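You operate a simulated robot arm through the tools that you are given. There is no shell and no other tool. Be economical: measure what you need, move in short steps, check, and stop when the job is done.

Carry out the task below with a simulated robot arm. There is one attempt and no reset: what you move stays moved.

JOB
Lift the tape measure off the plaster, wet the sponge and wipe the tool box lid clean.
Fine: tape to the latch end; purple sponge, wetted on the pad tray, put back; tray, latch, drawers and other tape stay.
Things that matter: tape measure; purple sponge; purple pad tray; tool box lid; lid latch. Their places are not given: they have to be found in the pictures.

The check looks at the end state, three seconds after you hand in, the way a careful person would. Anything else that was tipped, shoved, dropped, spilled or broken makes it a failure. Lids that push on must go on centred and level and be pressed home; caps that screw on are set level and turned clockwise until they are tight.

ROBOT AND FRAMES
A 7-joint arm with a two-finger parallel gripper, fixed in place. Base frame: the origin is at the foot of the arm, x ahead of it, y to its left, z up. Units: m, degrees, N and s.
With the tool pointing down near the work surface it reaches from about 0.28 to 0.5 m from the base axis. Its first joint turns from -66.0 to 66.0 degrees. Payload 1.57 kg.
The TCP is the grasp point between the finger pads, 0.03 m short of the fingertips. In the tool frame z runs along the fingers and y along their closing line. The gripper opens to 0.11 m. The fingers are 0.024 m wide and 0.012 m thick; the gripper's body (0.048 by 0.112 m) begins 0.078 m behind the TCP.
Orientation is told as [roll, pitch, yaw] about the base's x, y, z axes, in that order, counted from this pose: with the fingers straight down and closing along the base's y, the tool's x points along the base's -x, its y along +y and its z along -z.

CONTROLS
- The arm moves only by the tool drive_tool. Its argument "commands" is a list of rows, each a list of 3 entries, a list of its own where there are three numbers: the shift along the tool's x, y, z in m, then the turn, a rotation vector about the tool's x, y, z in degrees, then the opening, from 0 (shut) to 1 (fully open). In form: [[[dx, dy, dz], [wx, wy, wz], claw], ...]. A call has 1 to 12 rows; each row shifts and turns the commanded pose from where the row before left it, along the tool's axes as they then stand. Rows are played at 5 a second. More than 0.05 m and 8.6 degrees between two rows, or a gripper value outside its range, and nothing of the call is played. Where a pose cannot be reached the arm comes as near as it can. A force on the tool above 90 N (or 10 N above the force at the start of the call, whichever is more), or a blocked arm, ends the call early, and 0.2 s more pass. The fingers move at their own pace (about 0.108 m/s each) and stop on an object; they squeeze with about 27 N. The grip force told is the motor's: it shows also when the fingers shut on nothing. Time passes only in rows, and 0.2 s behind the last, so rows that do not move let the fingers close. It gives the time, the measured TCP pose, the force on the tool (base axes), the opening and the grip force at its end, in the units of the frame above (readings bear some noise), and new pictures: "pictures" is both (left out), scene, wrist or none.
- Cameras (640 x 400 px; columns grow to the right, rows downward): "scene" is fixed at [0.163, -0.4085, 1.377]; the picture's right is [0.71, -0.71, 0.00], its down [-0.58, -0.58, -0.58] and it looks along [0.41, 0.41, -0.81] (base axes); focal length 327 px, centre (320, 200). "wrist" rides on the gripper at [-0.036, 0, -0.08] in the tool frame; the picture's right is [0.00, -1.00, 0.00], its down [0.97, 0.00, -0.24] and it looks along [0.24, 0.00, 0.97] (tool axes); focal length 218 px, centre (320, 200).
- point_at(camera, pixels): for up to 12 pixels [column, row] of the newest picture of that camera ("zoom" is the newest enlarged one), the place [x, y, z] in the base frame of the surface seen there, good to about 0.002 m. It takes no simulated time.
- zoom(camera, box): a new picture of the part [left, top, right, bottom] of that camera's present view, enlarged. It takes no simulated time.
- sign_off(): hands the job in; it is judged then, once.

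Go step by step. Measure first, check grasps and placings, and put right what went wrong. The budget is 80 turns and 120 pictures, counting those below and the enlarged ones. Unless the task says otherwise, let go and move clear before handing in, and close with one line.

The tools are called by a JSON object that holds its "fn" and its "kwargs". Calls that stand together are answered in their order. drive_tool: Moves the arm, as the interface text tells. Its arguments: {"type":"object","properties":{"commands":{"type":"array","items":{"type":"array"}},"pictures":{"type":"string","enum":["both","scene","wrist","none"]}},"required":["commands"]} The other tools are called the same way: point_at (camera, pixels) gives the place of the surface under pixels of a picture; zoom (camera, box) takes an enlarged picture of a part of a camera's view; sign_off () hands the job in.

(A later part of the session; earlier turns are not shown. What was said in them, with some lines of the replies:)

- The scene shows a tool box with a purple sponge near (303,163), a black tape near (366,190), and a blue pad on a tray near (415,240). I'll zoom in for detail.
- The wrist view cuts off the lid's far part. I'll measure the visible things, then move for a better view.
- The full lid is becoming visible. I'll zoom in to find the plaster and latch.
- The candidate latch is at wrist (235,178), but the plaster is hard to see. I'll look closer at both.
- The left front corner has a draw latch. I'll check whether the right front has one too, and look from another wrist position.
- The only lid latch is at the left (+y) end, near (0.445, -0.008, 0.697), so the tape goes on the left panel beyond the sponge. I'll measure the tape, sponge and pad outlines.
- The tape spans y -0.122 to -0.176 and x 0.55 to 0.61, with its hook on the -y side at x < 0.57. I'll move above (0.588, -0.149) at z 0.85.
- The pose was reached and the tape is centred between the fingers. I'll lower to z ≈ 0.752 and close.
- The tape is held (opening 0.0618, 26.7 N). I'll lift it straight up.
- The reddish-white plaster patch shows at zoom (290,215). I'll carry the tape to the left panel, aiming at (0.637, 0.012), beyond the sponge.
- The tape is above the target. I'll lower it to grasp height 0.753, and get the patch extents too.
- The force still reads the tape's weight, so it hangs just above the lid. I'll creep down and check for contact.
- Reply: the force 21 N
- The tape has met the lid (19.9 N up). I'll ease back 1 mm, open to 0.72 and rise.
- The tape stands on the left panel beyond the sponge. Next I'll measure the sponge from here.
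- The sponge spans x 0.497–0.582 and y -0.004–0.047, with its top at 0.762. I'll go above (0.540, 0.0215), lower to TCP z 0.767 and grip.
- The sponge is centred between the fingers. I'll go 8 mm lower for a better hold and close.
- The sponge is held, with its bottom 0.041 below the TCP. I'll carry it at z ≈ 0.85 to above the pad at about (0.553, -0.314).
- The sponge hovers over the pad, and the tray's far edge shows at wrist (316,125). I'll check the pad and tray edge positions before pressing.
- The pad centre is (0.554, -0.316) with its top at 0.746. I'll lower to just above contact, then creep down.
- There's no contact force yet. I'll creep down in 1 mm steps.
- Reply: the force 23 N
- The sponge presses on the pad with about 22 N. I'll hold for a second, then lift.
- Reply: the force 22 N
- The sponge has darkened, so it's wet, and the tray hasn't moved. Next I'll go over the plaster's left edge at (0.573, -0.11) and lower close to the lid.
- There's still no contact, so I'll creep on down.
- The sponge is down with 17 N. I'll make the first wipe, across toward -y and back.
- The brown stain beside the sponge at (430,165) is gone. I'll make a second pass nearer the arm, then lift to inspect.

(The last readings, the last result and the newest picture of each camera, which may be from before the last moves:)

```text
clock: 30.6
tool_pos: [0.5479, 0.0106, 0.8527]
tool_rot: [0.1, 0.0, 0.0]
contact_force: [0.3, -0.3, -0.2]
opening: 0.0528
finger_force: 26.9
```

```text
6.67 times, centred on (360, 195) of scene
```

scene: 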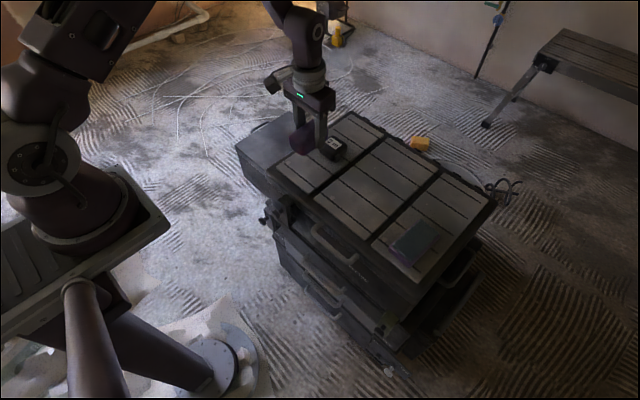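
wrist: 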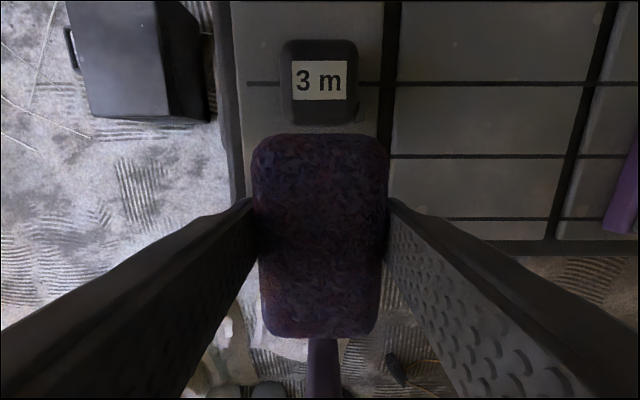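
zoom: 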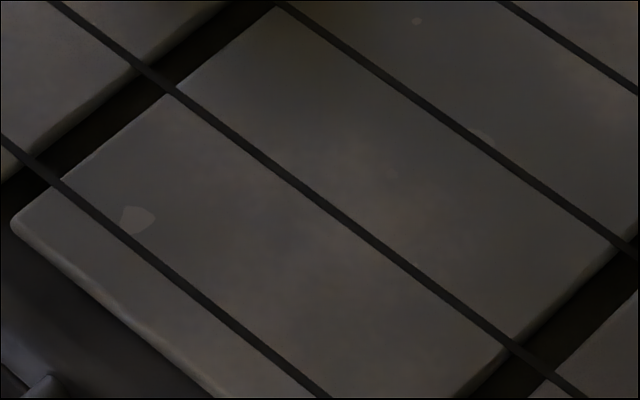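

The patch area in the zoom is clean. I'll take the sponge back to its original spot, TCP (0.5405, 0.0208).

{"fn": "drive_tool", "kwargs": {"commands": [[[0.0075, 0.0105, 0], [0, 0, 0], 0.35], [[0, 0, 0.045], [0, 0, 0], 0.35], [[0, 0, 0.043], [0, 0, 0], 0.35], [[0, 0, 0.005], [0, 0, 0], 0.35], [[0, 0, 0], [0, 0, 0], 0.35], [[0, 0, 0], [0, 0, 0], 0.35]]}}

```text
clock: 32.0
tool_pos: [0.5397, 0.0205, 0.7588]
tool_rot: [0.0, 0.1, 0.0]
contact_force: [0.1, -0.5, -0.3]
opening: 0.0535
finger_force: 26.4
```

scene: 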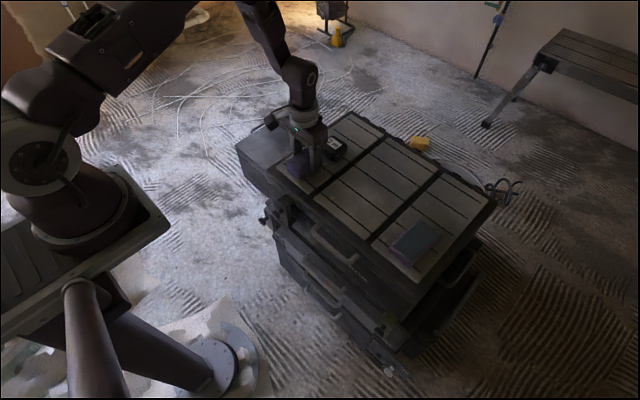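
wrist: 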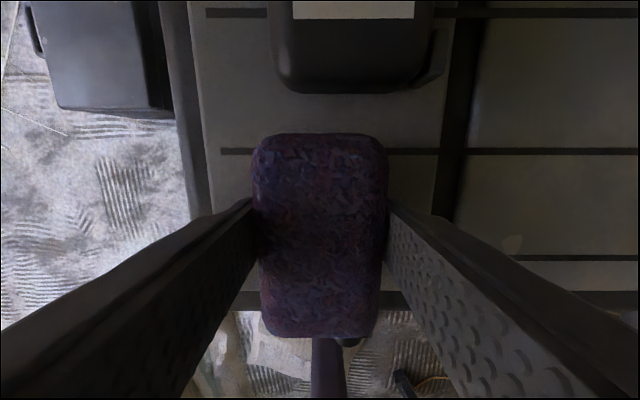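

The sponge is over its spot without contact yet. I'll creep 1 mm, then release and rise straight up.

{"fn": "drive_tool", "kwargs": {"commands": [[[0, 0, 0.0012], [0, 0, 0], 0.35], [[0, 0, 0], [0, 0, 0], 0.35], [[0, 0, 0], [0, 0, 0], 0.8], [[0, 0, 0], [0, 0, 0], 0.8], [[0, 0, 0], [0, 0, 0], 0.8], [[0, 0, -0.04], [0, 0, 0], 0.8], [[0, 0, -0.045], [0, 0, 0], 0.8], [[0, 0, -0.045], [0, 0, 0], 0.8], [[0.04, 0, -0.03], [0, 0, 0], 0.8], [[0.04, 0, -0.03], [0, 0, 0], 0.8], [[0.04, 0, -0.03], [0, 0, 0], 0.8], [[0, 0, 0], [0, 0, 0], 0.8]]}}

{"fn": "zoom", "kwargs": {"camera": "scene", "box": [230, 100, 520, 280]}}

{"fn": "zoom", "kwargs": {"camera": "wrist", "box": [200, 0, 480, 160]}}

```text
clock: 34.6
tool_pos: [0.4243, 0.021, 0.9787]
tool_rot: [0.0, 0.0, 0.1]
contact_force: [-1.3, 0.0, 0.0]
opening: 0.088
finger_force: 0.2
```

scene: 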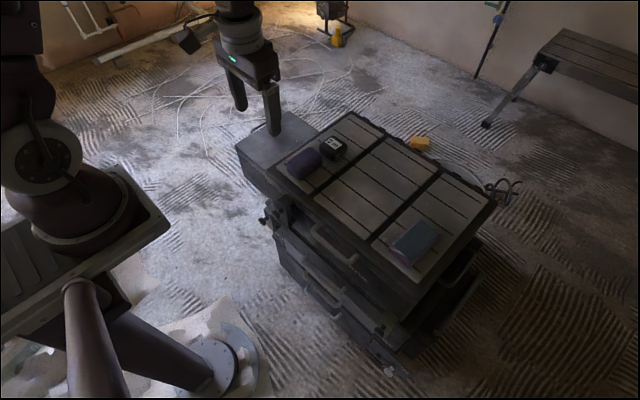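
wrist: 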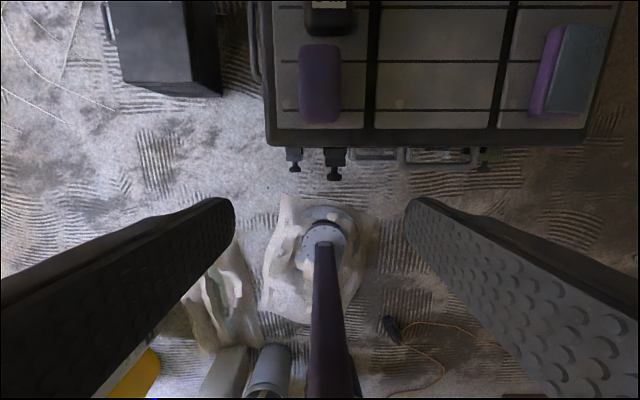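

```text
2.21 times, centred on (375, 190) of scene
```

zoom: 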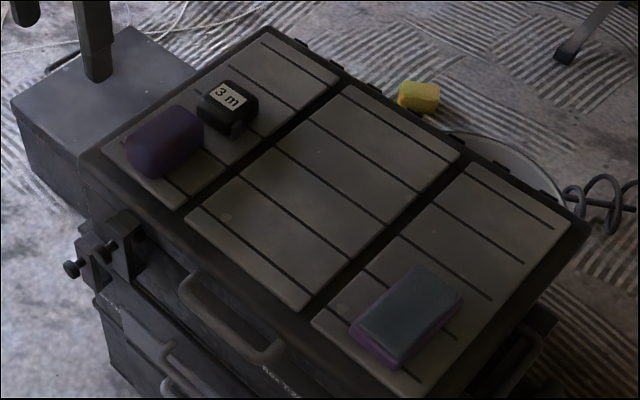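

```text
2.29 times, centred on (340, 80) of wrist
```

zoom: 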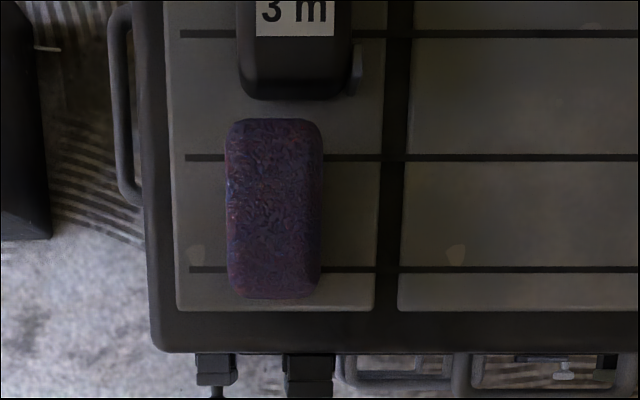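

The lid is clean, the tape sits at the latch end, the wet sponge is back in its spot, and the tray and latch haven't moved. The gripper is clear, so I'm handing in.

{"fn": "sign_off", "kwargs": {}}

```text
The job is handed in.
```

The job is handed in: the tape measure is at the lid's latch end, the plaster is wiped off with the wetted sponge, and the sponge is back where it started, with the tray, latch, drawers and other tape left in place.
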